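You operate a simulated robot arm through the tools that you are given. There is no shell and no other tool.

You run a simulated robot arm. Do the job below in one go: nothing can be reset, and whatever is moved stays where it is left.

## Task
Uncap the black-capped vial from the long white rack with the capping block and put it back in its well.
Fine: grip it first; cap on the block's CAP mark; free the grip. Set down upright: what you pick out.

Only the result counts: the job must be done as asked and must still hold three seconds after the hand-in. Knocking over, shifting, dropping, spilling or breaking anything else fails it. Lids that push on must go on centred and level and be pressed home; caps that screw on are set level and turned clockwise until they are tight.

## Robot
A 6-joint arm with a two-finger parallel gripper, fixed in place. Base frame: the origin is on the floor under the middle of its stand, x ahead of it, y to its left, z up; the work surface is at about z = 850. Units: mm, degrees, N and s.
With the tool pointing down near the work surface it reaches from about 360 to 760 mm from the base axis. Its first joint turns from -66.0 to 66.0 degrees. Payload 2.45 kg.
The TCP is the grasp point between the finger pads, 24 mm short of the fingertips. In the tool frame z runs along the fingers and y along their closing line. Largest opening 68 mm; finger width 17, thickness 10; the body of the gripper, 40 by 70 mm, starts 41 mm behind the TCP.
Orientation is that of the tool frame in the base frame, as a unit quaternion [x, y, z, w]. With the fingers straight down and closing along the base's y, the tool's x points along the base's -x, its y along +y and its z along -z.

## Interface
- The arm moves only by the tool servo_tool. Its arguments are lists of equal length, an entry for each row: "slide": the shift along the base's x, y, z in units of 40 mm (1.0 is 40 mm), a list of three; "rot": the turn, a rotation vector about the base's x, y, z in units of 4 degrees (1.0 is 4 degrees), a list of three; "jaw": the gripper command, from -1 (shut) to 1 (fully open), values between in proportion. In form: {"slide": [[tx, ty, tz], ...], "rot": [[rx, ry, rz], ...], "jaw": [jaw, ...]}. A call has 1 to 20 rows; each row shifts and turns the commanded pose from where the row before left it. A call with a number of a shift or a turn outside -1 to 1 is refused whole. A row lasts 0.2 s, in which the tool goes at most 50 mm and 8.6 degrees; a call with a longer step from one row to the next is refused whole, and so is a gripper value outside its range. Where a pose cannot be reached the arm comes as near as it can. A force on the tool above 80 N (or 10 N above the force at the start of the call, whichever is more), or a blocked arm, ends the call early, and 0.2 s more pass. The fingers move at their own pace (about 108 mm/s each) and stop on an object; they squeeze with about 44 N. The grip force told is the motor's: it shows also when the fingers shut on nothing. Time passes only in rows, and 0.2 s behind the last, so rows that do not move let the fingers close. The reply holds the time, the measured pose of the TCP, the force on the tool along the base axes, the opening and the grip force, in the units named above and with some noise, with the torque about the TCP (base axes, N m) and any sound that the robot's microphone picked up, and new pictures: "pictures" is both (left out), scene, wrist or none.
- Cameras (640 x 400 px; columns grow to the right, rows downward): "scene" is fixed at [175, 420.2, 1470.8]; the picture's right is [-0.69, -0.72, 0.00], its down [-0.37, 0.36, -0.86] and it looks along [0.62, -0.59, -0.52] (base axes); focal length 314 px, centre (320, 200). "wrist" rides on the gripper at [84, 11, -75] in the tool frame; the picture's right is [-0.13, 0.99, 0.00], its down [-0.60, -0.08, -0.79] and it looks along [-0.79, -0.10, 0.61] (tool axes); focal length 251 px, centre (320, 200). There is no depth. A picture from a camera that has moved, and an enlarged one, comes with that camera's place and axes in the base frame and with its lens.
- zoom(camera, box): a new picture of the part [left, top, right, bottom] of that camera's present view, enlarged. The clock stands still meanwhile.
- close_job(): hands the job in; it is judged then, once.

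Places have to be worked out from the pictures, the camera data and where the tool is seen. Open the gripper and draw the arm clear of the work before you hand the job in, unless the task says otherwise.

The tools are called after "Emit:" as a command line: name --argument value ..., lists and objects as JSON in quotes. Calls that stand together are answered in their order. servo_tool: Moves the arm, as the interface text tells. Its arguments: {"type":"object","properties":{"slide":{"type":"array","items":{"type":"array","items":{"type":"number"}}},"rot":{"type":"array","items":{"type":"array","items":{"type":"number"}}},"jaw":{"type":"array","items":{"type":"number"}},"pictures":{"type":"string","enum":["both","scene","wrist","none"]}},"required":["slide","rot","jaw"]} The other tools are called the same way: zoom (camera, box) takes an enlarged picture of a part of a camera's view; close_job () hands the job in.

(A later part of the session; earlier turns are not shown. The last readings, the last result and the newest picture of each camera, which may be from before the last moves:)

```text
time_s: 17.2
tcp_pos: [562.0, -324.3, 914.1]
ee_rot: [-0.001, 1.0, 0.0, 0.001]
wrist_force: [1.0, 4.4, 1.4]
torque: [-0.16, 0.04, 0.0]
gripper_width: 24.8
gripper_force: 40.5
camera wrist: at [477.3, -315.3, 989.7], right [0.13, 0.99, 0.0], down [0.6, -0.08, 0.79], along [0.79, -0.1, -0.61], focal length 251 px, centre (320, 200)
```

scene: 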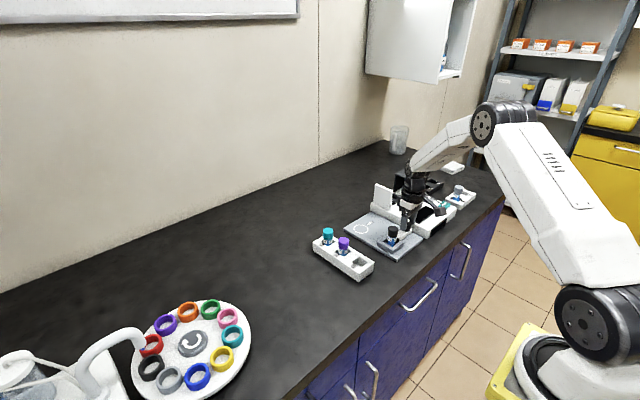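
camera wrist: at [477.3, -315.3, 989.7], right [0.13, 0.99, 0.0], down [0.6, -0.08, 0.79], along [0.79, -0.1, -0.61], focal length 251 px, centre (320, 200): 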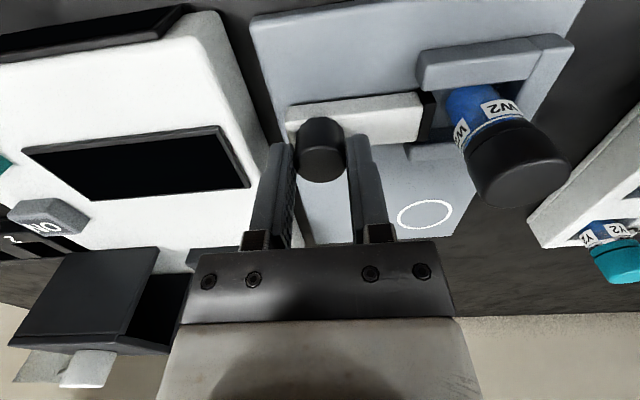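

I hold the knob (24.8 mm wide) with only a small side force. I push toward the nest (+y) in small steps and watch the force.

Emit:
servo_tool --slide '[[0, 0.05, 0], [0, 0.05, 0], [0, 0.05, 0], [0, 0, 0]]' --rot '[[0, 0, 0], [0, 0, 0], [0, 0, 0], [0, 0, 0]]' --jaw '[-1, -1, -1, -1]' --pictures "wrist"

```text
time_s: 18.2
tcp_pos: [560.8, -319.2, 915.1]
ee_rot: [-0.001, 1.0, 0.001, 0.0]
wrist_force: [-11.7, 2.9, 12.5]
torque: [-0.21, 0.22, -0.04]
gripper_width: 24.9
gripper_force: 40.5
camera wrist: at [477.4, -309.0, 989.7], right [0.13, 0.99, 0.0], down [0.6, -0.08, 0.79], along [0.79, -0.1, -0.61], focal length 251 px, centre (320, 200)
```

wrist: 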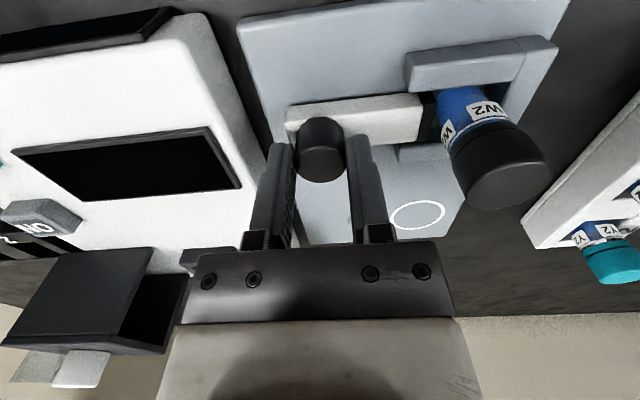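

The slider moves with the knob: 6 mm travelled, with modest constraint forces. I relieve these slightly with a small x/z correction and keep pushing.

Emit:
servo_tool --slide '[[-0.01, 0.05, 0.01], [-0.01, 0.05, 0.01], [0, 0, 0]]' --rot '[[0, 0, 0], [0, 0, 0], [0, 0, 0]]' --jaw '[-1, -1, -1]' --pictures "wrist"

Emit:
zoom --camera "wrist" --box '[260, 20, 580, 220]'

```text
time_s: 19.0
tcp_pos: [559.9, -316.0, 915.9]
ee_rot: [-0.001, 1.0, 0.001, 0.0]
wrist_force: [-8.3, 5.4, 13.9]
torque: [0.37, 0.23, 0.14]
gripper_width: 24.8
gripper_force: 40.5
camera wrist: at [477.3, -304.9, 989.5], right [0.13, 0.99, 0.0], down [0.6, -0.08, 0.79], along [0.79, -0.1, -0.61], focal length 251 px, centre (320, 200)
```

wrist: 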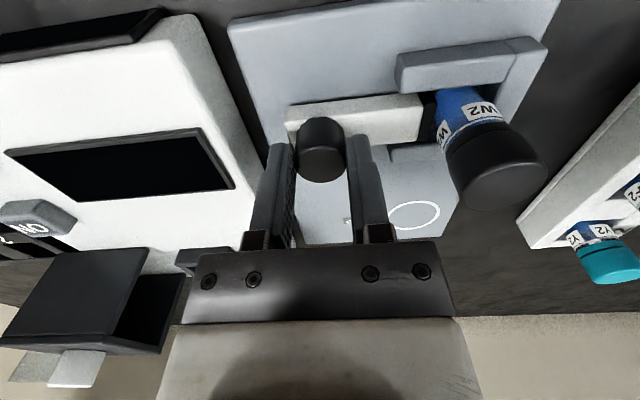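

```text
2.00 times, centred on (420, 120) of wrist
camera zoom: at [477.3, -304.9, 989.5], right [0.13, 0.99, 0.0], down [0.6, -0.08, 0.79], along [0.79, -0.1, -0.61], focal length 503 px, centre (120, 360)
```

zoom: 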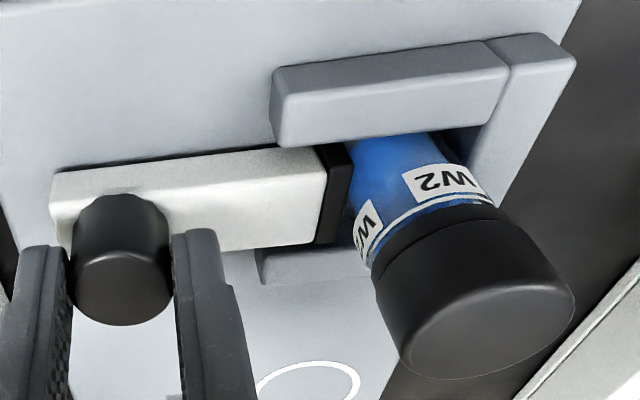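

The pad is close to the vial now after about 10 mm of travel. I keep going in 1 mm steps until the y-force shows it clamping.

Emit:
servo_tool --slide '[[0, 0.025, 0.005], [0, 0.025, 0.005], [0, 0, 0]]' --rot '[[0, 0, 0], [0, 0, 0], [0, 0, 0]]' --jaw '[-1, -1, -1]' --pictures "wrist"

Emit:
zoom --camera "wrist" --box '[260, 20, 580, 220]'

```text
time_s: 19.8
tcp_pos: [560.1, -313.5, 915.0]
ee_rot: [0.0, 1.0, -0.001, 0.0]
wrist_force: [0.7, -1.8, -3.5]
torque: [0.18, -0.19, -0.02]
gripper_width: 24.7
gripper_force: 40.9
camera wrist: at [477.3, -303.2, 989.5], right [0.13, 0.99, 0.0], down [0.6, -0.08, 0.79], along [0.79, -0.1, -0.61], focal length 251 px, centre (320, 200)
```

wrist: 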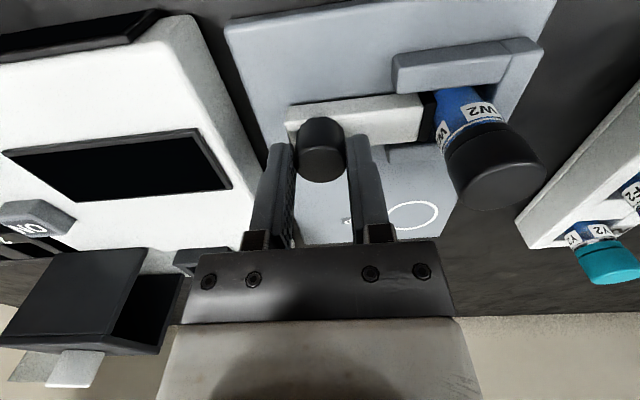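

```text
2.00 times, centred on (420, 120) of wrist
camera zoom: at [477.3, -303.2, 989.5], right [0.13, 0.99, 0.0], down [0.6, -0.08, 0.79], along [0.79, -0.1, -0.61], focal length 503 px, centre (120, 360)
```

zoom: 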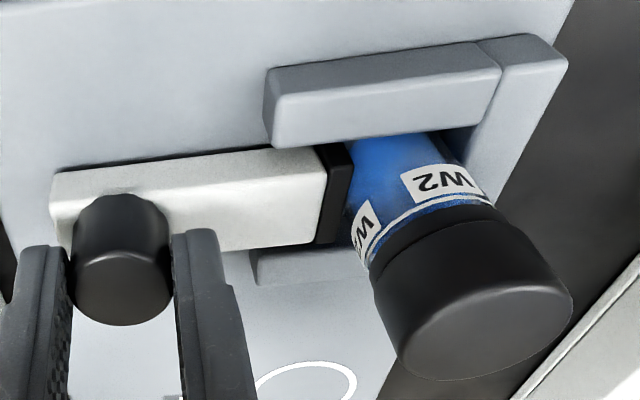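

Emit:
servo_tool --slide '[[0, 0.025, 0], [0, 0.025, 0], [0, 0, 0]]' --rot '[[0, 0, 0], [0, 0, 0], [0, 0, 0]]' --jaw '[-1, -1, -1]' --pictures "wrist"

Emit:
zoom --camera "wrist" --box '[260, 20, 580, 220]'

```text
time_s: 20.6
tcp_pos: [561.5, -313.3, 915.8]
ee_rot: [0.0, 1.0, 0.0, 0.001]
wrist_force: [4.8, -12.3, -11.6]
torque: [0.13, -0.04, -0.05]
gripper_width: 24.9
gripper_force: 40.2
camera wrist: at [477.3, -302.7, 989.5], right [0.13, 0.99, 0.0], down [0.6, -0.08, 0.79], along [0.79, -0.1, -0.61], focal length 251 px, centre (320, 200)
```

wrist: 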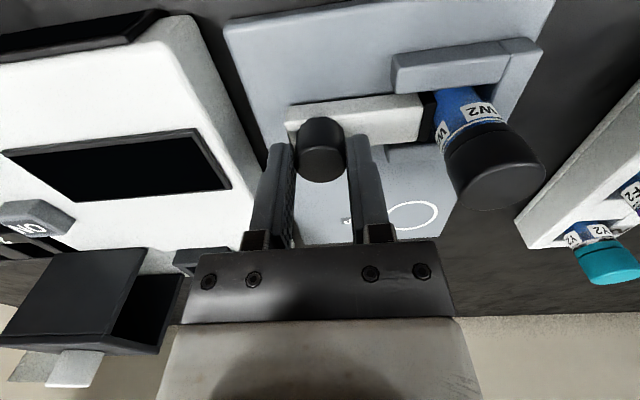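

```text
2.00 times, centred on (420, 120) of wrist
camera zoom: at [477.3, -302.7, 989.5], right [0.13, 0.99, 0.0], down [0.6, -0.08, 0.79], along [0.79, -0.1, -0.61], focal length 503 px, centre (120, 360)
```

zoom: 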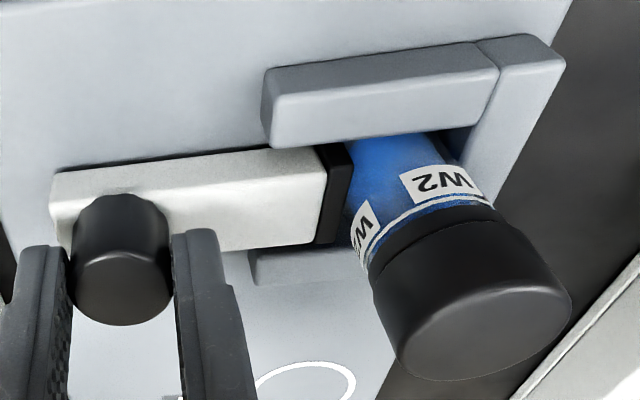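

The y-force is now -12 N, so the pad presses on something. I check from the scene camera whether the vial is pinned against the back wall.

Emit:
zoom --camera "scene" --box '[370, 210, 430, 270]'

Emit:
zoom --camera "wrist" --box '[400, 30, 560, 140]'

```text
6.67 times, centred on (400, 240) of scene
camera zoom: at [175.3, 419.8, 1470.8], right [-0.69, -0.72, 0.0], down [-0.38, 0.36, -0.86], along [0.62, -0.59, -0.52], focal length 2093 px, centre (-213, -67)
```

zoom: 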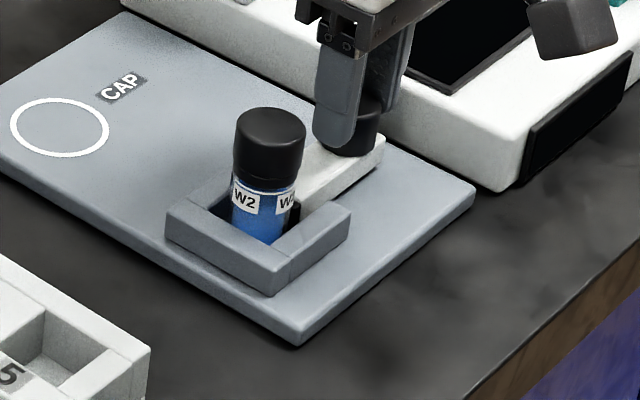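

```text
3.64 times, centred on (480, 85) of wrist
camera zoom: at [477.3, -302.7, 989.5], right [0.13, 0.99, 0.0], down [0.6, -0.08, 0.79], along [0.79, -0.1, -0.61], focal length 914 px, centre (-262, 618)
```

zoom: 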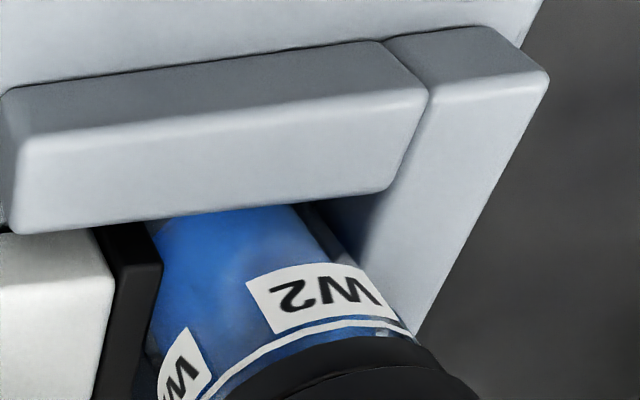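

The vial appears pinned between the pad and the back wall. I press a bit more to make sure it is properly gripped, and listen for a click.

Emit:
servo_tool --slide '[[0, 0.025, 0.005], [0, 0.025, 0.005], [0, 0, 0], [0, 0, 0]]' --rot '[[0, 0, 0], [0, 0, 0], [0, 0, 0], [0, 0, 0]]' --jaw '[-1, -1, -1, -1]' --pictures "wrist"

Emit:
zoom --camera "wrist" --box '[260, 20, 580, 220]'

```text
time_s: 21.6
tcp_pos: [561.8, -311.5, 915.4]
ee_rot: [0.0, 1.0, -0.001, 0.0]
wrist_force: [3.2, -28.5, -24.0]
torque: [-0.28, 0.06, -0.05]
gripper_width: 25.0
gripper_force: 40.6
camera wrist: at [477.3, -301.9, 989.6], right [0.13, 0.99, 0.0], down [0.6, -0.08, 0.79], along [0.79, -0.1, -0.61], focal length 251 px, centre (320, 200)
```

wrist: 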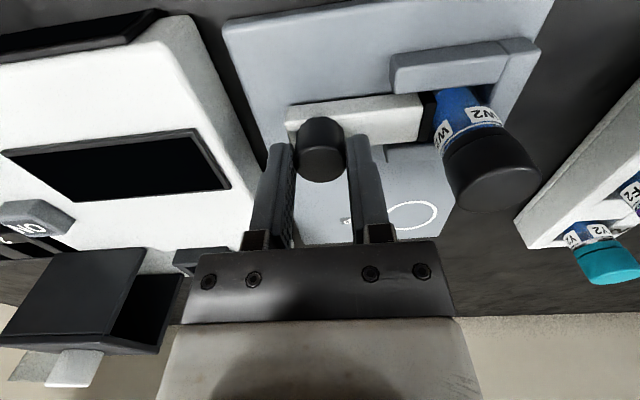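

```text
2.00 times, centred on (420, 120) of wrist
camera zoom: at [477.3, -301.9, 989.6], right [0.13, 0.99, 0.0], down [0.6, -0.08, 0.79], along [0.79, -0.1, -0.61], focal length 503 px, centre (120, 360)
```

zoom: 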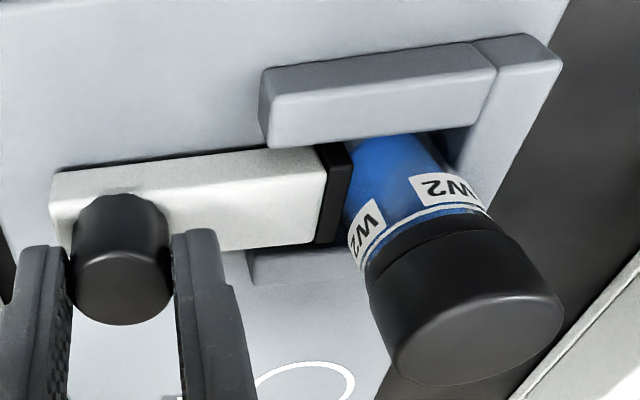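

The pad now presses with about 28 N, and the vial rolled slightly as it seated. I relieve the vertical load by easing down, then read the forces again before releasing the knob.

Emit:
servo_tool --slide '[[0, 0, -0.02], [0, 0.01, -0.02], [0, 0, 0]]' --rot '[[0, 0, 0], [0, 0, 0], [0, 0, 0]]' --jaw '[-1, -1, -1]' --pictures "none"

```text
time_s: 22.4
tcp_pos: [561.5, -311.6, 915.7]
ee_rot: [0.0, 1.0, -0.002, 0.002]
wrist_force: [2.2, -31.1, -10.7]
torque: [-0.28, 0.18, -0.03]
gripper_width: 25.0
gripper_force: 40.4
```

Vertical load dropped to 11 N while the clamp push is 31 N. I open the fingers to see if the slider stays put.

Emit:
servo_tool --slide '[[0, 0, -0.01], [0, 0, 0], [0, 0, 0], [0, 0, 0]]' --rot '[[0, 0, 0], [0, 0, 0], [0, 0, 0], [0, 0, 0]]' --jaw '[-1, -0.1, 0.1, 0.1]' --pictures "wrist"

Emit:
zoom --camera "wrist" --box '[260, 20, 580, 220]'

Emit:
zoom --camera "scene" --box '[370, 200, 440, 270]'

```text
time_s: 23.4
tcp_pos: [560.6, -308.4, 913.6]
ee_rot: [-0.002, 1.0, 0.0, -0.001]
wrist_force: [0.5, -0.3, -0.4]
torque: [0.03, 0.0, -0.01]
gripper_width: 37.4
gripper_force: 0.1
camera wrist: at [477.3, -298.7, 988.3], right [0.13, 0.99, 0.0], down [0.6, -0.08, 0.79], along [0.79, -0.1, -0.61], focal length 251 px, centre (320, 200)
```

wrist: 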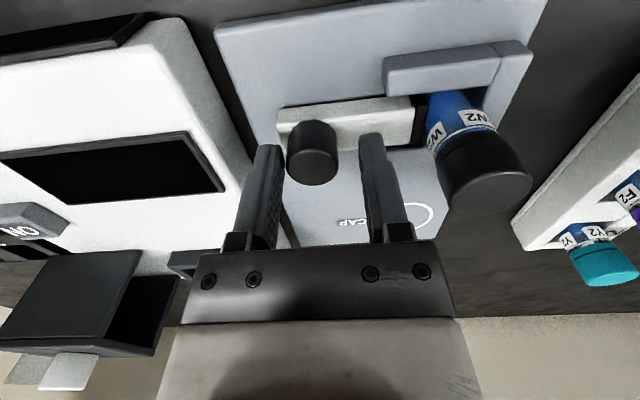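

```text
2.00 times, centred on (420, 120) of wrist
camera zoom: at [477.3, -298.7, 988.3], right [0.13, 0.99, 0.0], down [0.6, -0.08, 0.79], along [0.79, -0.1, -0.61], focal length 503 px, centre (120, 360)
```

zoom: 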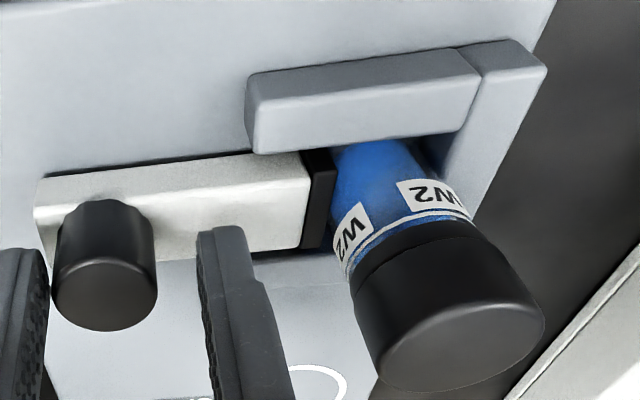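

```text
5.71 times, centred on (405, 235) of scene
camera zoom: at [175.0, 420.2, 1470.8], right [-0.69, -0.72, 0.0], down [-0.37, 0.36, -0.86], along [0.62, -0.59, -0.52], focal length 1794 px, centre (-166, 0)
```

zoom: 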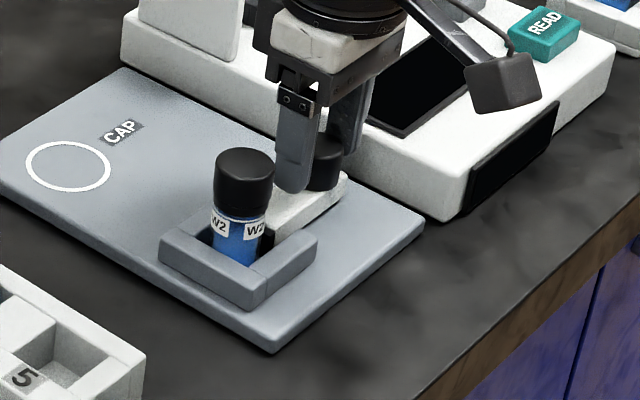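

The slider stays in place after release. I rise, move above the cap, and measure its position again.

Emit:
servo_tool --slide '[[0, 0, 0.5], [0, 0, 0.7], [0, 0, 0.7], [0.03, 0.8, 0], [0, 0.8, 0], [0, 0, 0]]' --rot '[[0, 0, 0], [0, 0, 0], [0, 0, 0], [0, 0, 0], [0, 0, 0], [0, 0, 0]]' --jaw '[0.1, 0.3, 0.3, 0.3, 0.3, 0.3]'

Emit:
zoom --camera "wrist" --box '[220, 0, 420, 160]'

Emit:
zoom --camera "scene" --box '[370, 200, 440, 270]'

```text
time_s: 24.8
tcp_pos: [562.7, -244.3, 992.1]
ee_rot: [0.0, 1.0, 0.0, 0.0]
wrist_force: [-0.7, -0.5, -0.7]
torque: [-0.02, -0.02, 0.0]
gripper_width: 44.2
gripper_force: 0.1
camera wrist: at [478.9, -235.4, 1066.2], right [0.13, 0.99, 0.0], down [0.6, -0.08, 0.79], along [0.79, -0.1, -0.61], focal length 251 px, centre (320, 200)
```

scene: 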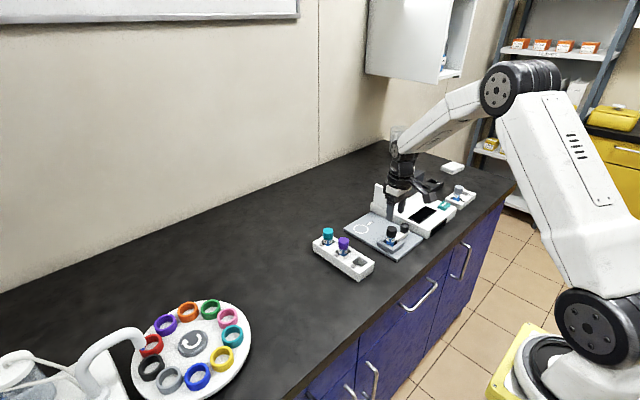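
wrist: 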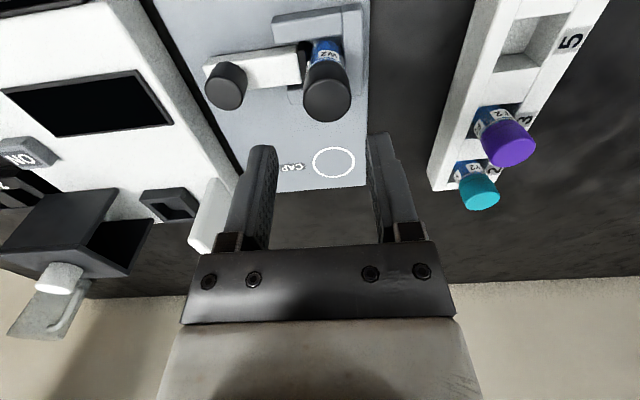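

```text
2.50 times, centred on (320, 80) of wrist
camera zoom: at [478.9, -235.4, 1066.2], right [0.13, 0.99, 0.0], down [0.6, -0.08, 0.79], along [0.79, -0.1, -0.61], focal length 629 px, centre (320, 500)
```

zoom: 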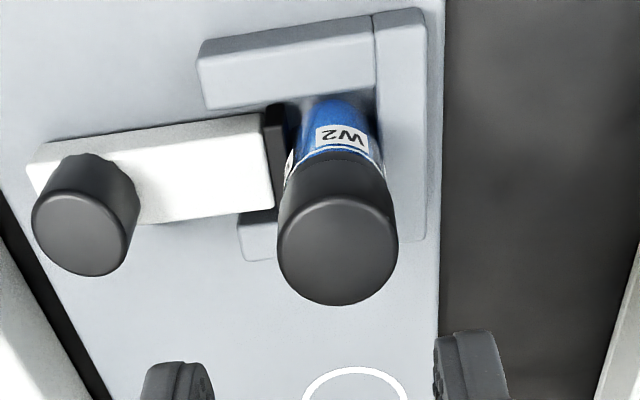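

```text
5.71 times, centred on (405, 235) of scene
camera zoom: at [175.0, 420.2, 1470.8], right [-0.69, -0.72, 0.0], down [-0.37, 0.36, -0.86], along [0.62, -0.59, -0.52], focal length 1794 px, centre (-166, 0)
```

zoom: 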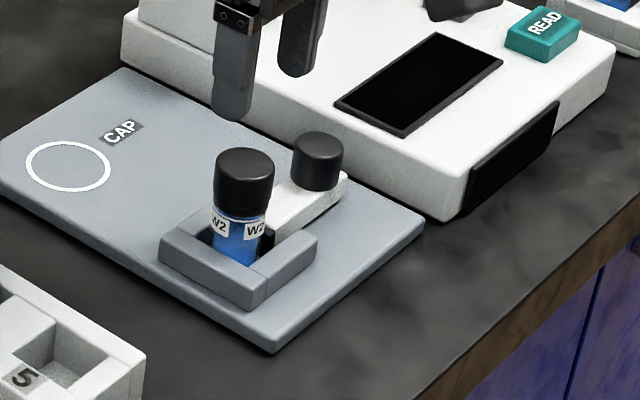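

The cap top is centred near (562, -242). I zoom in more closely to find where the cap's lower edge is, because I must hold it with the fingertips no lower than that edge.

Emit:
zoom --camera "wrist" --box '[290, 30, 360, 130]'

Emit:
zoom --camera "scene" --box '[380, 220, 415, 255]'

```text
4.00 times, centred on (325, 80) of wrist
camera zoom: at [478.9, -235.4, 1066.2], right [0.13, 0.99, 0.0], down [0.6, -0.08, 0.79], along [0.79, -0.1, -0.61], focal length 1006 px, centre (300, 680)
```

zoom: 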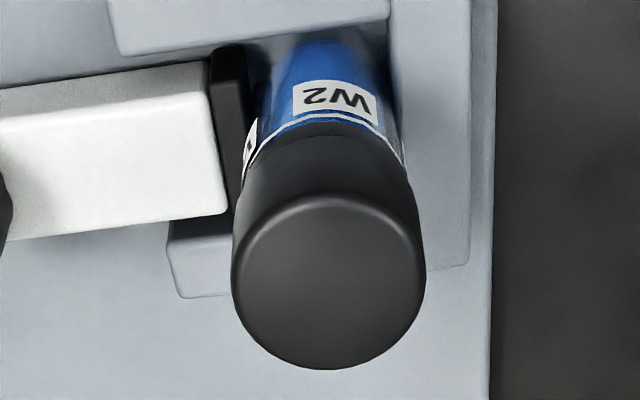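

```text
11.43 times, centred on (398, 238) of scene
camera zoom: at [175.0, 420.2, 1470.8], right [-0.69, -0.72, 0.0], down [-0.37, 0.36, -0.86], along [0.62, -0.59, -0.52], focal length 3588 px, centre (-566, -229)
```

zoom: 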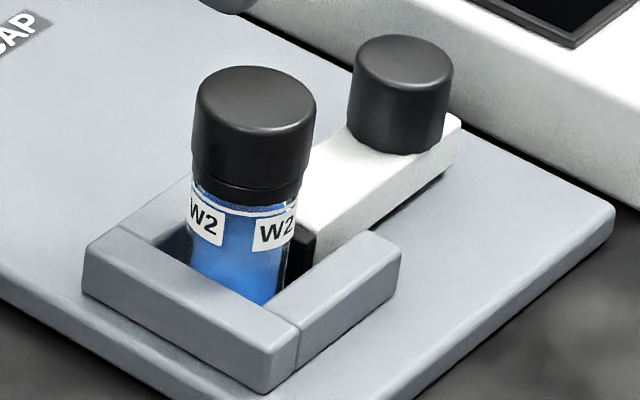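

The cap skirt spans about z 909–926, with a narrower ring below it, so the fingertips should sit near z≈911 (TCP≈935). I shift +2.9 mm in y to centre on the cap and descend.

Emit:
servo_tool --slide '[[-0.01, 0.07, 0], [0, 0, -0.46], [0, 0, -0.46], [0, 0, -0.46], [0, 0, 0]]' --rot '[[0, 0, 0], [0, 0, 0], [0, 0, 0], [0, 0, 0], [0, 0, 0]]' --jaw '[0.3, 0.3, 0.3, 0.3, 0.3]'

Emit:
zoom --camera "wrist" --box '[220, 60, 420, 260]'

Emit:
zoom --camera "scene" --box '[370, 200, 430, 260]'

```text
time_s: 26.0
tcp_pos: [560.8, -242.9, 935.8]
ee_rot: [0.0, 1.0, 0.0, 0.0]
wrist_force: [-0.6, 0.3, 0.2]
torque: [0.01, -0.01, 0.01]
gripper_width: 44.5
gripper_force: 0.1
camera wrist: at [477.7, -233.7, 1009.3], right [0.13, 0.99, 0.0], down [0.6, -0.08, 0.79], along [0.79, -0.1, -0.61], focal length 251 px, centre (320, 200)
```

scene: 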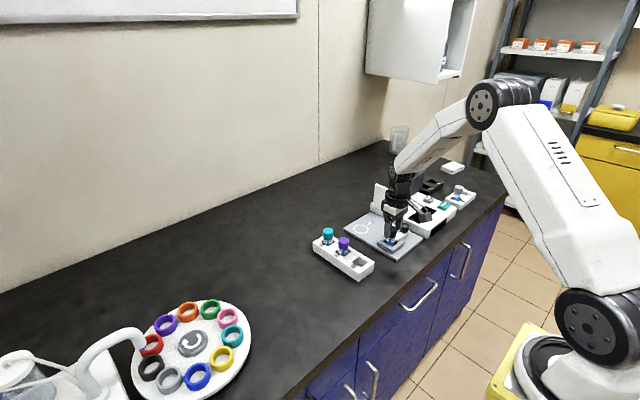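
wrist: 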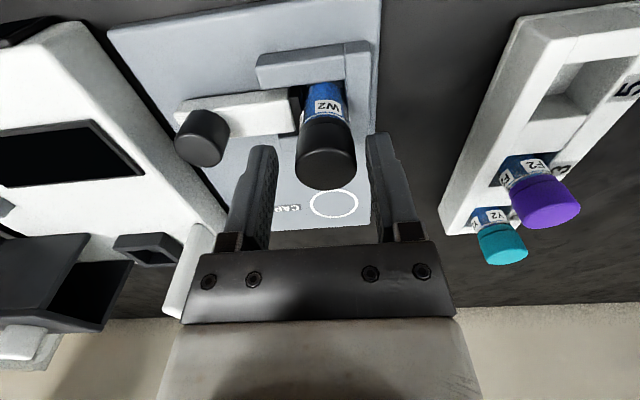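

```text
2.00 times, centred on (320, 160) of wrist
camera zoom: at [477.7, -233.7, 1009.3], right [0.13, 0.99, 0.0], down [0.6, -0.08, 0.79], along [0.79, -0.1, -0.61], focal length 503 px, centre (320, 280)
```

zoom: 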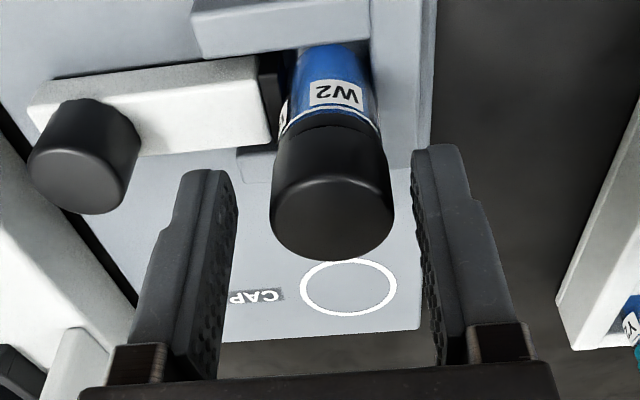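

```text
6.67 times, centred on (400, 230) of scene
camera zoom: at [175.0, 420.2, 1470.8], right [-0.69, -0.72, 0.0], down [-0.37, 0.36, -0.86], along [0.62, -0.59, -0.52], focal length 2093 px, centre (-213, 0)
```

zoom: 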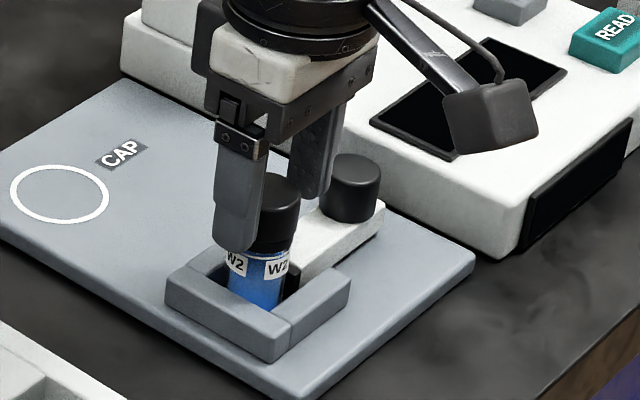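

In the wrist view the cap sits about 2.5 mm to +y of the grasp centre. I correct that and close on the cap, reading side force to confirm centring.

Emit:
servo_tool --slide '[[0.012, 0.06, 0], [0, 0, 0], [0, 0, 0], [0, 0, 0]]' --rot '[[0, 0, 0], [0, 0, 0], [0, 0, 0], [0, 0, 0]]' --jaw '[0.3, -0.1, -1, -1]' --pictures "wrist"

Emit:
zoom --camera "wrist" --box '[220, 60, 420, 260]'

```text
time_s: 27.0
tcp_pos: [562.7, -241.0, 935.3]
ee_rot: [0.0, 1.0, -0.001, 0.0]
wrist_force: [-1.2, -1.3, 0.2]
torque: [0.0, 0.01, 0.01]
gripper_width: 27.5
gripper_force: 42.3
heard: snap
camera wrist: at [478.2, -230.5, 1009.2], right [0.13, 0.99, 0.0], down [0.6, -0.08, 0.79], along [0.79, -0.1, -0.61], focal length 251 px, centre (320, 200)
```

wrist: 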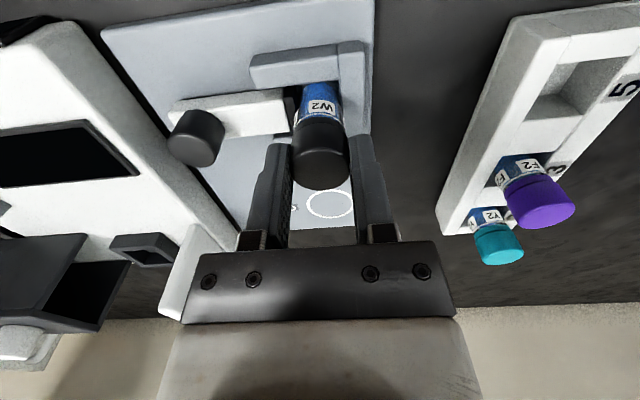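

```text
2.00 times, centred on (320, 160) of wrist
camera zoom: at [478.2, -230.5, 1009.2], right [0.13, 0.99, 0.0], down [0.6, -0.08, 0.79], along [0.79, -0.1, -0.61], focal length 503 px, centre (320, 280)
```

zoom: 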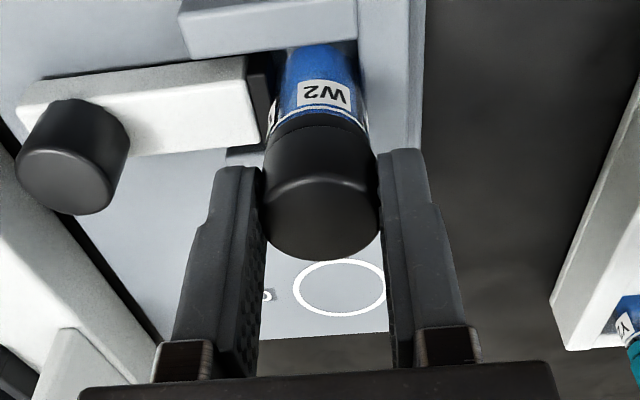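

A "snap" was heard while closing, and the width now reads 27.5 mm. I inspect the cap and vial closely before doing anything else.

Emit:
zoom --camera "scene" --box '[380, 215, 420, 255]'

Emit:
zoom --camera "wrist" --box '[270, 70, 380, 200]'

```text
10.00 times, centred on (400, 235) of scene
camera zoom: at [175.0, 420.2, 1470.8], right [-0.69, -0.72, 0.0], down [-0.37, 0.36, -0.86], along [0.62, -0.59, -0.52], focal length 3140 px, centre (-480, -150)
```

zoom: 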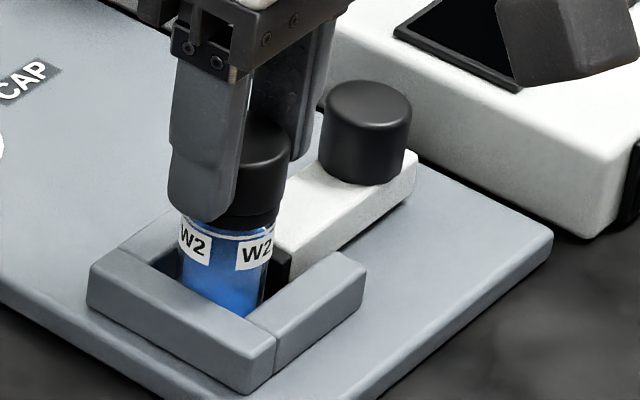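

```text
3.08 times, centred on (325, 135) of wrist
camera zoom: at [478.2, -230.5, 1009.2], right [0.13, 0.99, 0.0], down [0.6, -0.08, 0.79], along [0.79, -0.1, -0.61], focal length 774 px, centre (305, 400)
```

zoom: 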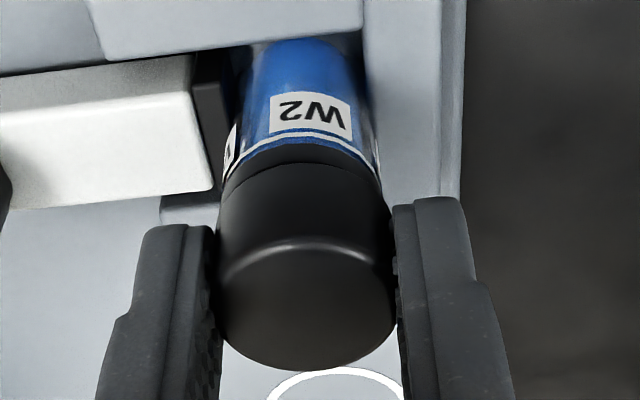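

Nothing looks displaced: the cap still sits level on the vial. I test a small counter-clockwise turn (as seen from above) and read the torque.

Emit:
servo_tool --slide '[[0, 0, 0], [0, 0, 0], [0, 0, 0]]' --rot '[[0, 0, 1], [0, 0, 1], [0, 0, 0]]' --jaw '[-1, -1, -1]' --pictures "wrist"

Emit:
zoom --camera "wrist" --box '[270, 70, 380, 200]'

Emit:
zoom --camera "scene" --box '[380, 215, 420, 255]'

```text
time_s: 27.8
tcp_pos: [562.8, -240.3, 934.5]
ee_rot: [-0.07, 0.998, 0.0, 0.0]
wrist_force: [-0.5, 0.1, 0.6]
torque: [0.0, -0.02, 0.0]
gripper_width: 27.3
gripper_force: 42.2
camera wrist: at [477.6, -242.3, 1008.8], right [-0.01, 1.0, 0.0], down [0.61, 0.01, 0.79], along [0.79, 0.01, -0.61], focal length 251 px, centre (320, 200)
```

wrist: 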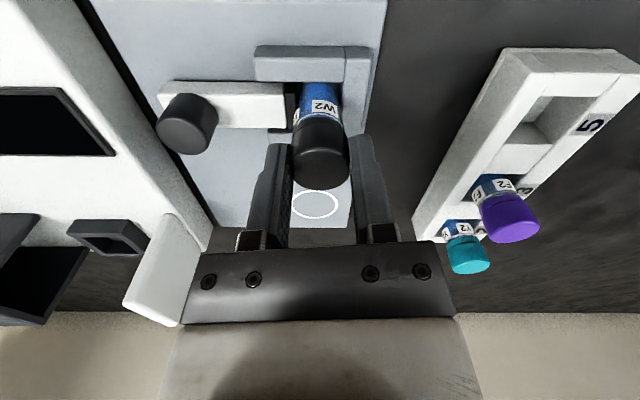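

```text
3.08 times, centred on (325, 135) of wrist
camera zoom: at [477.6, -242.3, 1008.8], right [-0.01, 1.0, 0.0], down [0.61, 0.01, 0.79], along [0.79, 0.01, -0.61], focal length 774 px, centre (305, 400)
```

zoom: 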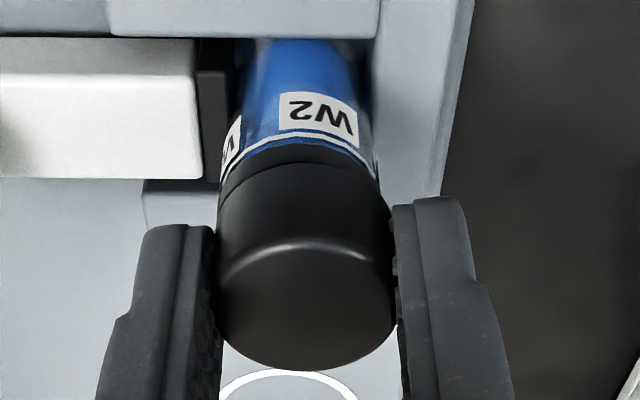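

```text
10.00 times, centred on (400, 235) of scene
camera zoom: at [175.0, 420.2, 1470.8], right [-0.69, -0.72, 0.0], down [-0.37, 0.36, -0.86], along [0.62, -0.59, -0.52], focal length 3140 px, centre (-480, -150)
```

zoom: 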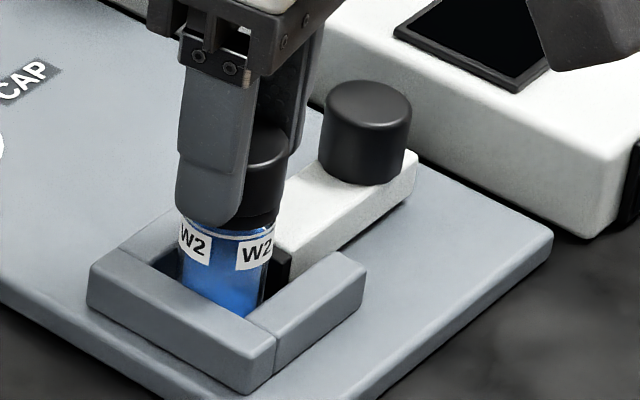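

The turn needs no torque and the vial's labels did not move, so the cap may already be loose. I test a small 1.5 mm lift while watching the vertical force.

Emit:
servo_tool --slide '[[0, 0, 0.02], [0, 0, 0.02], [0, 0, 0]]' --rot '[[0, 0, 0], [0, 0, 0], [0, 0, 0]]' --jaw '[-1, -1, -1]' --pictures "wrist"

Emit:
zoom --camera "wrist" --box '[270, 70, 380, 200]'

Emit:
zoom --camera "scene" --box '[380, 215, 420, 255]'

```text
time_s: 28.6
tcp_pos: [562.2, -240.5, 936.0]
ee_rot: [-0.07, 0.998, 0.0, 0.0]
wrist_force: [0.5, -0.7, 0.4]
torque: [-0.01, -0.02, -0.01]
gripper_width: 27.1
gripper_force: 42.4
camera wrist: at [477.7, -241.8, 1010.8], right [-0.01, 1.0, 0.0], down [0.61, 0.01, 0.79], along [0.79, 0.01, -0.61], focal length 251 px, centre (320, 200)
```

wrist: 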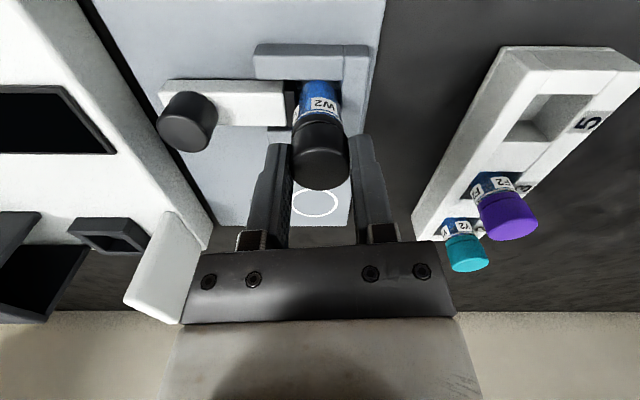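

```text
3.08 times, centred on (325, 135) of wrist
camera zoom: at [477.7, -241.8, 1010.8], right [-0.01, 1.0, 0.0], down [0.61, 0.01, 0.79], along [0.79, 0.01, -0.61], focal length 774 px, centre (305, 400)
```

zoom: 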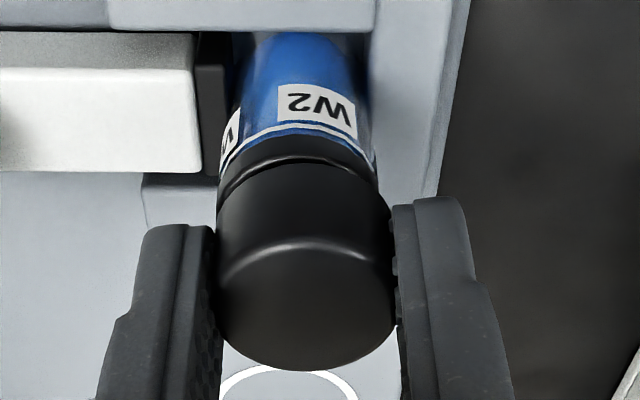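

```text
10.00 times, centred on (400, 235) of scene
camera zoom: at [175.0, 420.2, 1470.8], right [-0.69, -0.72, 0.0], down [-0.37, 0.36, -0.86], along [0.62, -0.59, -0.52], focal length 3140 px, centre (-480, -150)
```

zoom: 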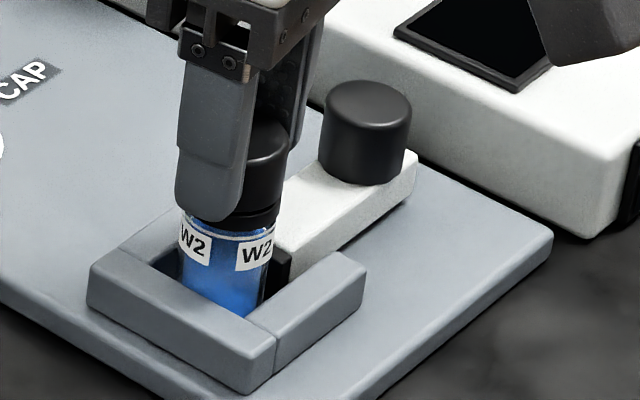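

The cap has separated from the neck ring and lifts without force while the vial stays down. I lift straight up slowly to clear the vial mouth.

Emit:
servo_tool --slide '[[0, 0, 0.05], [0, 0, 0.05], [0, 0, 0.1], [0, 0, 0.1], [0, 0, 0.2], [0, 0, 0.2], [0, 0, 0]]' --rot '[[0, 0, 0], [0, 0, 0], [0, 0, 0], [0, 0, 0], [0, 0, 0], [0, 0, 0], [0, 0, 0]]' --jaw '[-1, -1, -1, -1, -1, -1, -1]'

Emit:
zoom --camera "wrist" --box '[220, 30, 420, 230]'

Emit:
zoom --camera "scene" --box '[370, 200, 430, 260]'

```text
time_s: 30.2
tcp_pos: [561.8, -241.7, 964.3]
ee_rot: [-0.069, 0.998, 0.0, 0.0]
wrist_force: [-1.0, 0.0, 0.0]
torque: [0.02, 0.02, 0.02]
gripper_width: 27.3
gripper_force: 42.5
camera wrist: at [477.7, -242.2, 1038.4], right [-0.01, 1.0, 0.0], down [0.61, 0.01, 0.79], along [0.79, 0.01, -0.61], focal length 251 px, centre (320, 200)
```

scene: 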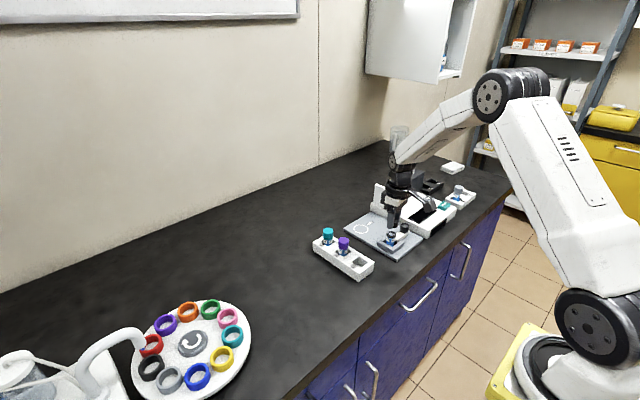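
wrist: 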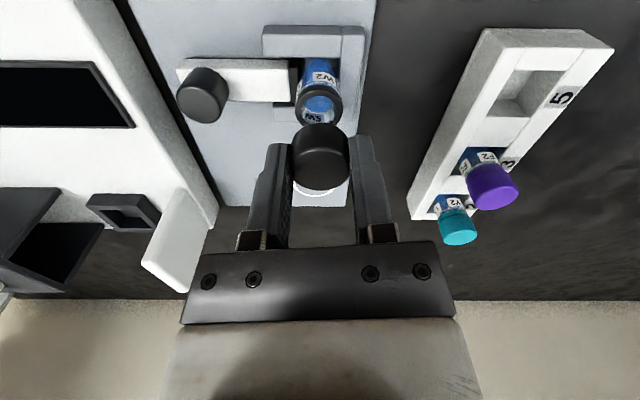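

```text
2.00 times, centred on (320, 130) of wrist
camera zoom: at [477.7, -242.2, 1038.4], right [-0.01, 1.0, 0.0], down [0.61, 0.01, 0.79], along [0.79, 0.01, -0.61], focal length 503 px, centre (320, 340)
```

zoom: 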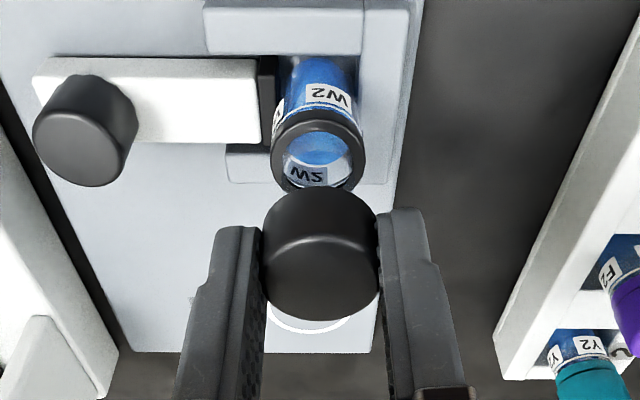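

```text
6.67 times, centred on (400, 230) of scene
camera zoom: at [175.0, 420.2, 1470.8], right [-0.69, -0.72, 0.0], down [-0.37, 0.36, -0.86], along [0.62, -0.59, -0.52], focal length 2093 px, centre (-213, 0)
```

zoom: 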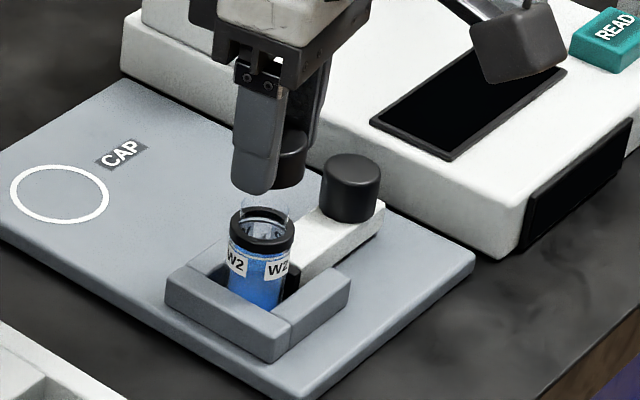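

The cap is off and the vial stays in the clamp with its neck exposed. I zoom in for a closer look at the neck and the cap.

Emit:
zoom --camera "scene" --box '[382, 215, 418, 251]'

Emit:
zoom --camera "wrist" --box '[280, 40, 370, 180]'

```text
11.11 times, centred on (400, 233) of scene
camera zoom: at [175.0, 420.2, 1470.8], right [-0.69, -0.72, 0.0], down [-0.37, 0.36, -0.86], along [0.62, -0.59, -0.52], focal length 3488 px, centre (-569, -167)
```

zoom: 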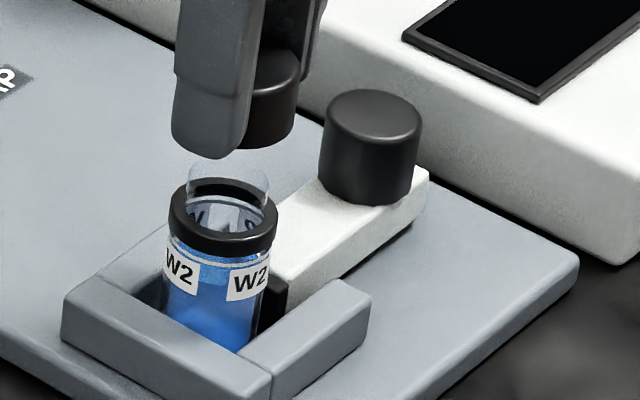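

```text
2.86 times, centred on (325, 110) of wrist
camera zoom: at [477.7, -242.2, 1038.4], right [-0.01, 1.0, 0.0], down [0.61, 0.01, 0.79], along [0.79, 0.01, -0.61], focal length 718 px, centre (306, 457)
```

zoom: 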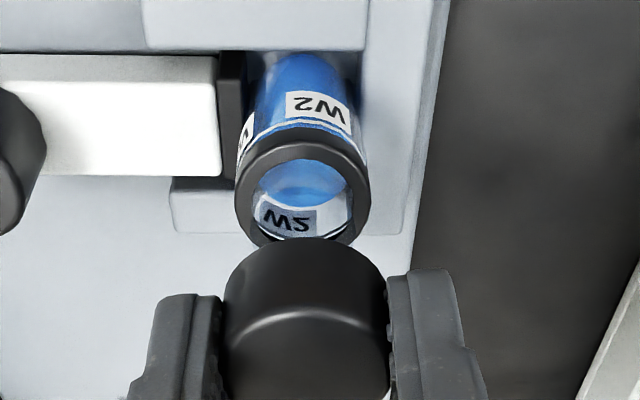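

The cap came off cleanly: the vial keeps its neck collar and its contents. The CAP ring triangulates to about (678.5, -246) on the plate. I carry the cap there at this height, undoing the 8° turn on the way.

Emit:
servo_tool --slide '[[0, 0, 0.3], [0.97, -0.04, 0], [0.97, -0.04, 0], [0.97, -0.04, 0], [0, 0, 0]]' --rot '[[0, 0, 0], [0, 0, -1], [0, 0, -1], [0, 0, 0], [0, 0, 0]]' --jaw '[-1, -1, -1, -1, -1]'

Emit:
zoom --camera "wrist" --box '[220, 30, 420, 230]'

Emit:
zoom --camera "scene" --box '[340, 180, 430, 260]'

```text
time_s: 31.4
tcp_pos: [679.0, -245.5, 976.3]
ee_rot: [0.0, 1.0, 0.0, 0.0]
wrist_force: [0.5, 0.5, -0.2]
torque: [0.01, 0.0, 0.02]
gripper_width: 27.2
gripper_force: 42.2
camera wrist: at [594.8, -235.2, 1050.5], right [0.13, 0.99, 0.0], down [0.6, -0.08, 0.79], along [0.79, -0.1, -0.61], focal length 251 px, centre (320, 200)
```

scene: 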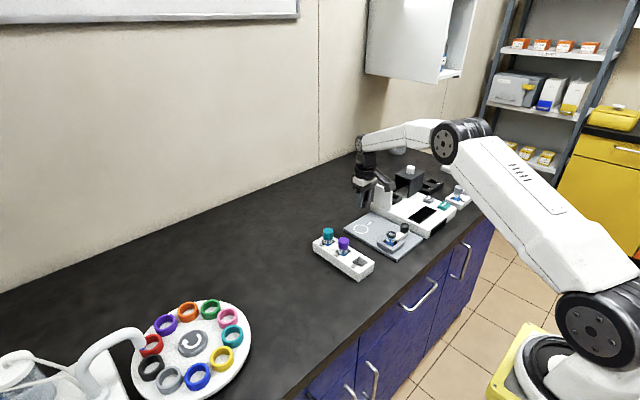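
wrist: 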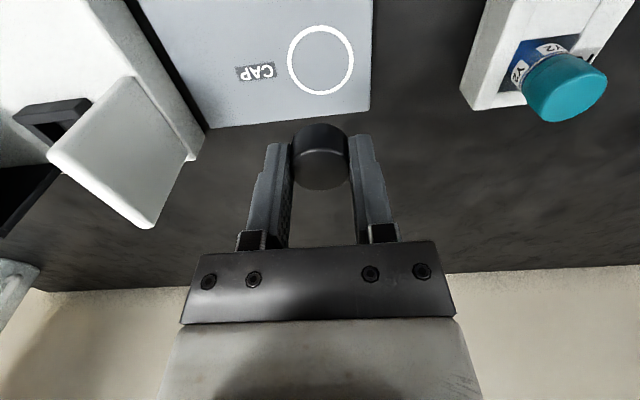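

```text
2.00 times, centred on (320, 130) of wrist
camera zoom: at [594.8, -235.2, 1050.5], right [0.13, 0.99, 0.0], down [0.6, -0.08, 0.79], along [0.79, -0.1, -0.61], focal length 503 px, centre (320, 340)
```

zoom: 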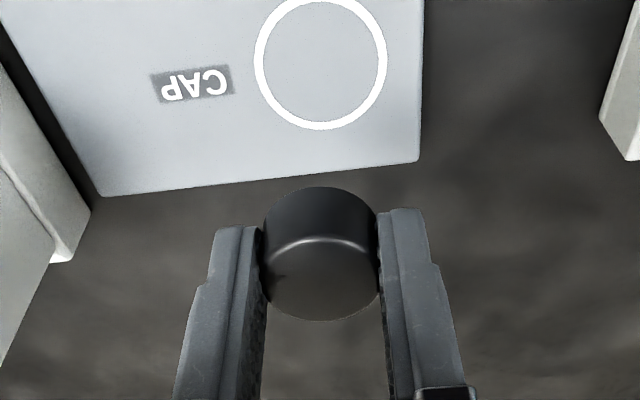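

```text
5.00 times, centred on (385, 220) of scene
camera zoom: at [175.0, 420.2, 1470.8], right [-0.69, -0.72, 0.0], down [-0.37, 0.36, -0.86], along [0.62, -0.59, -0.52], focal length 1570 px, centre (-5, 100)
```

zoom: 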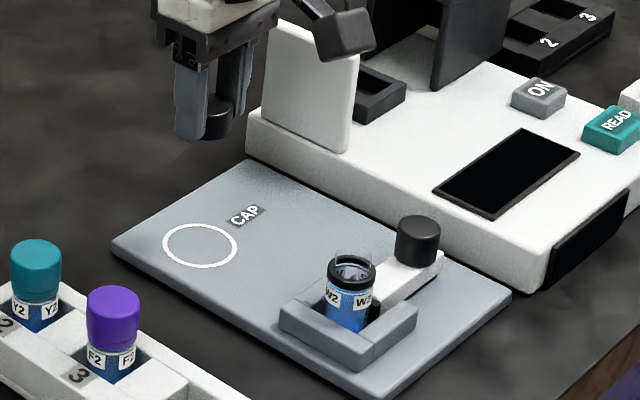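

The ring centre is about 1.5–2 mm nearer in x than the cap, and y matches. I correct that and descend to about 8 mm above the plate.

Emit:
servo_tool --slide '[[-0.04, 0, -0.6], [0, 0, -0.6], [0, 0, -0.6], [0, 0, -0.2], [0, 0, -0.1], [0, 0, 0]]' --rot '[[0, 0, 0], [0, 0, 0], [0, 0, 0], [0, 0, 0], [0, 0, 0], [0, 0, 0]]' --jaw '[-1, -1, -1, -1, -1, -1]'

Emit:
zoom --camera "wrist" --box '[220, 60, 420, 260]'

Emit:
zoom --camera "scene" --box '[340, 195, 400, 255]'

```text
time_s: 32.8
tcp_pos: [678.2, -244.3, 891.2]
ee_rot: [0.0, 1.0, 0.0, 0.001]
wrist_force: [-0.2, -0.3, 0.1]
torque: [0.0, -0.01, 0.02]
gripper_width: 27.0
gripper_force: 42.3
camera wrist: at [593.9, -235.2, 966.5], right [0.13, 0.99, 0.0], down [0.6, -0.08, 0.79], along [0.79, -0.1, -0.61], focal length 251 px, centre (320, 200)
```

scene: 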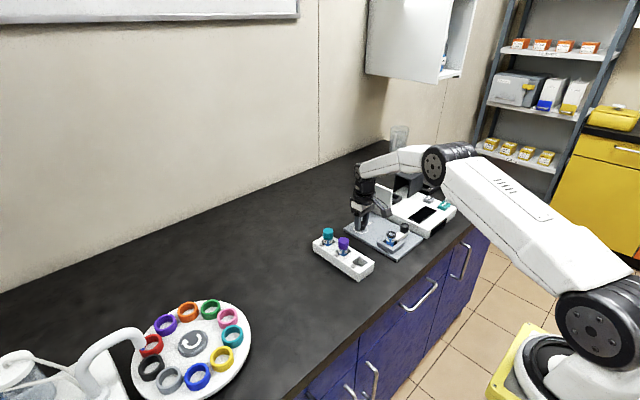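
wrist: 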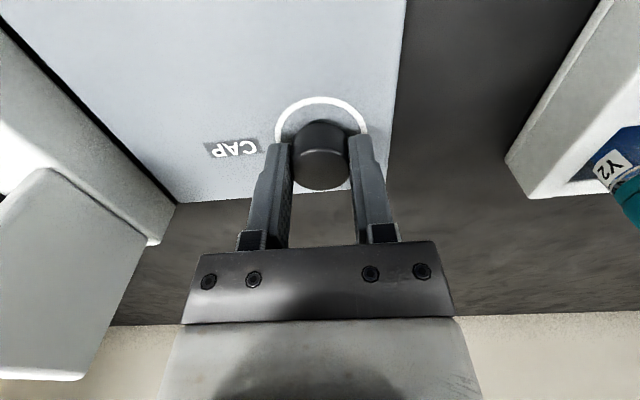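

```text
2.00 times, centred on (320, 160) of wrist
camera zoom: at [593.9, -235.2, 966.5], right [0.13, 0.99, 0.0], down [0.6, -0.08, 0.79], along [0.79, -0.1, -0.61], focal length 503 px, centre (320, 280)
```

zoom: 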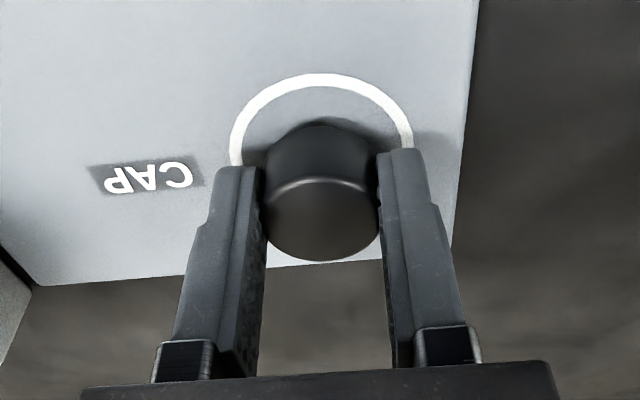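

```text
6.67 times, centred on (370, 225) of scene
camera zoom: at [175.0, 420.2, 1470.8], right [-0.69, -0.72, 0.0], down [-0.37, 0.36, -0.86], along [0.62, -0.59, -0.52], focal length 2093 px, centre (-13, 33)
```

zoom: 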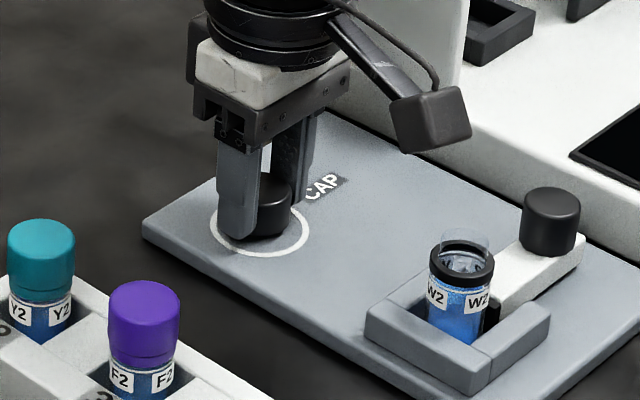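

The cap is well centred inside the CAP ring. I lower it slowly toward the plate, watching for contact.

Emit:
servo_tool --slide '[[0.015, 0, -0.05], [0, 0, -0.05], [0, 0, -0.025], [0, 0, 0]]' --rot '[[0, 0, 0], [0, 0, 0], [0, 0, 0], [0, 0, 0]]' --jaw '[-1, -1, -1, -1]' --pictures "none"

```text
time_s: 33.8
tcp_pos: [677.7, -245.3, 887.8]
ee_rot: [0.0, 1.0, 0.0, 0.0]
wrist_force: [-0.1, 0.1, 1.2]
torque: [0.01, -0.04, 0.0]
gripper_width: 26.9
gripper_force: 42.0
```

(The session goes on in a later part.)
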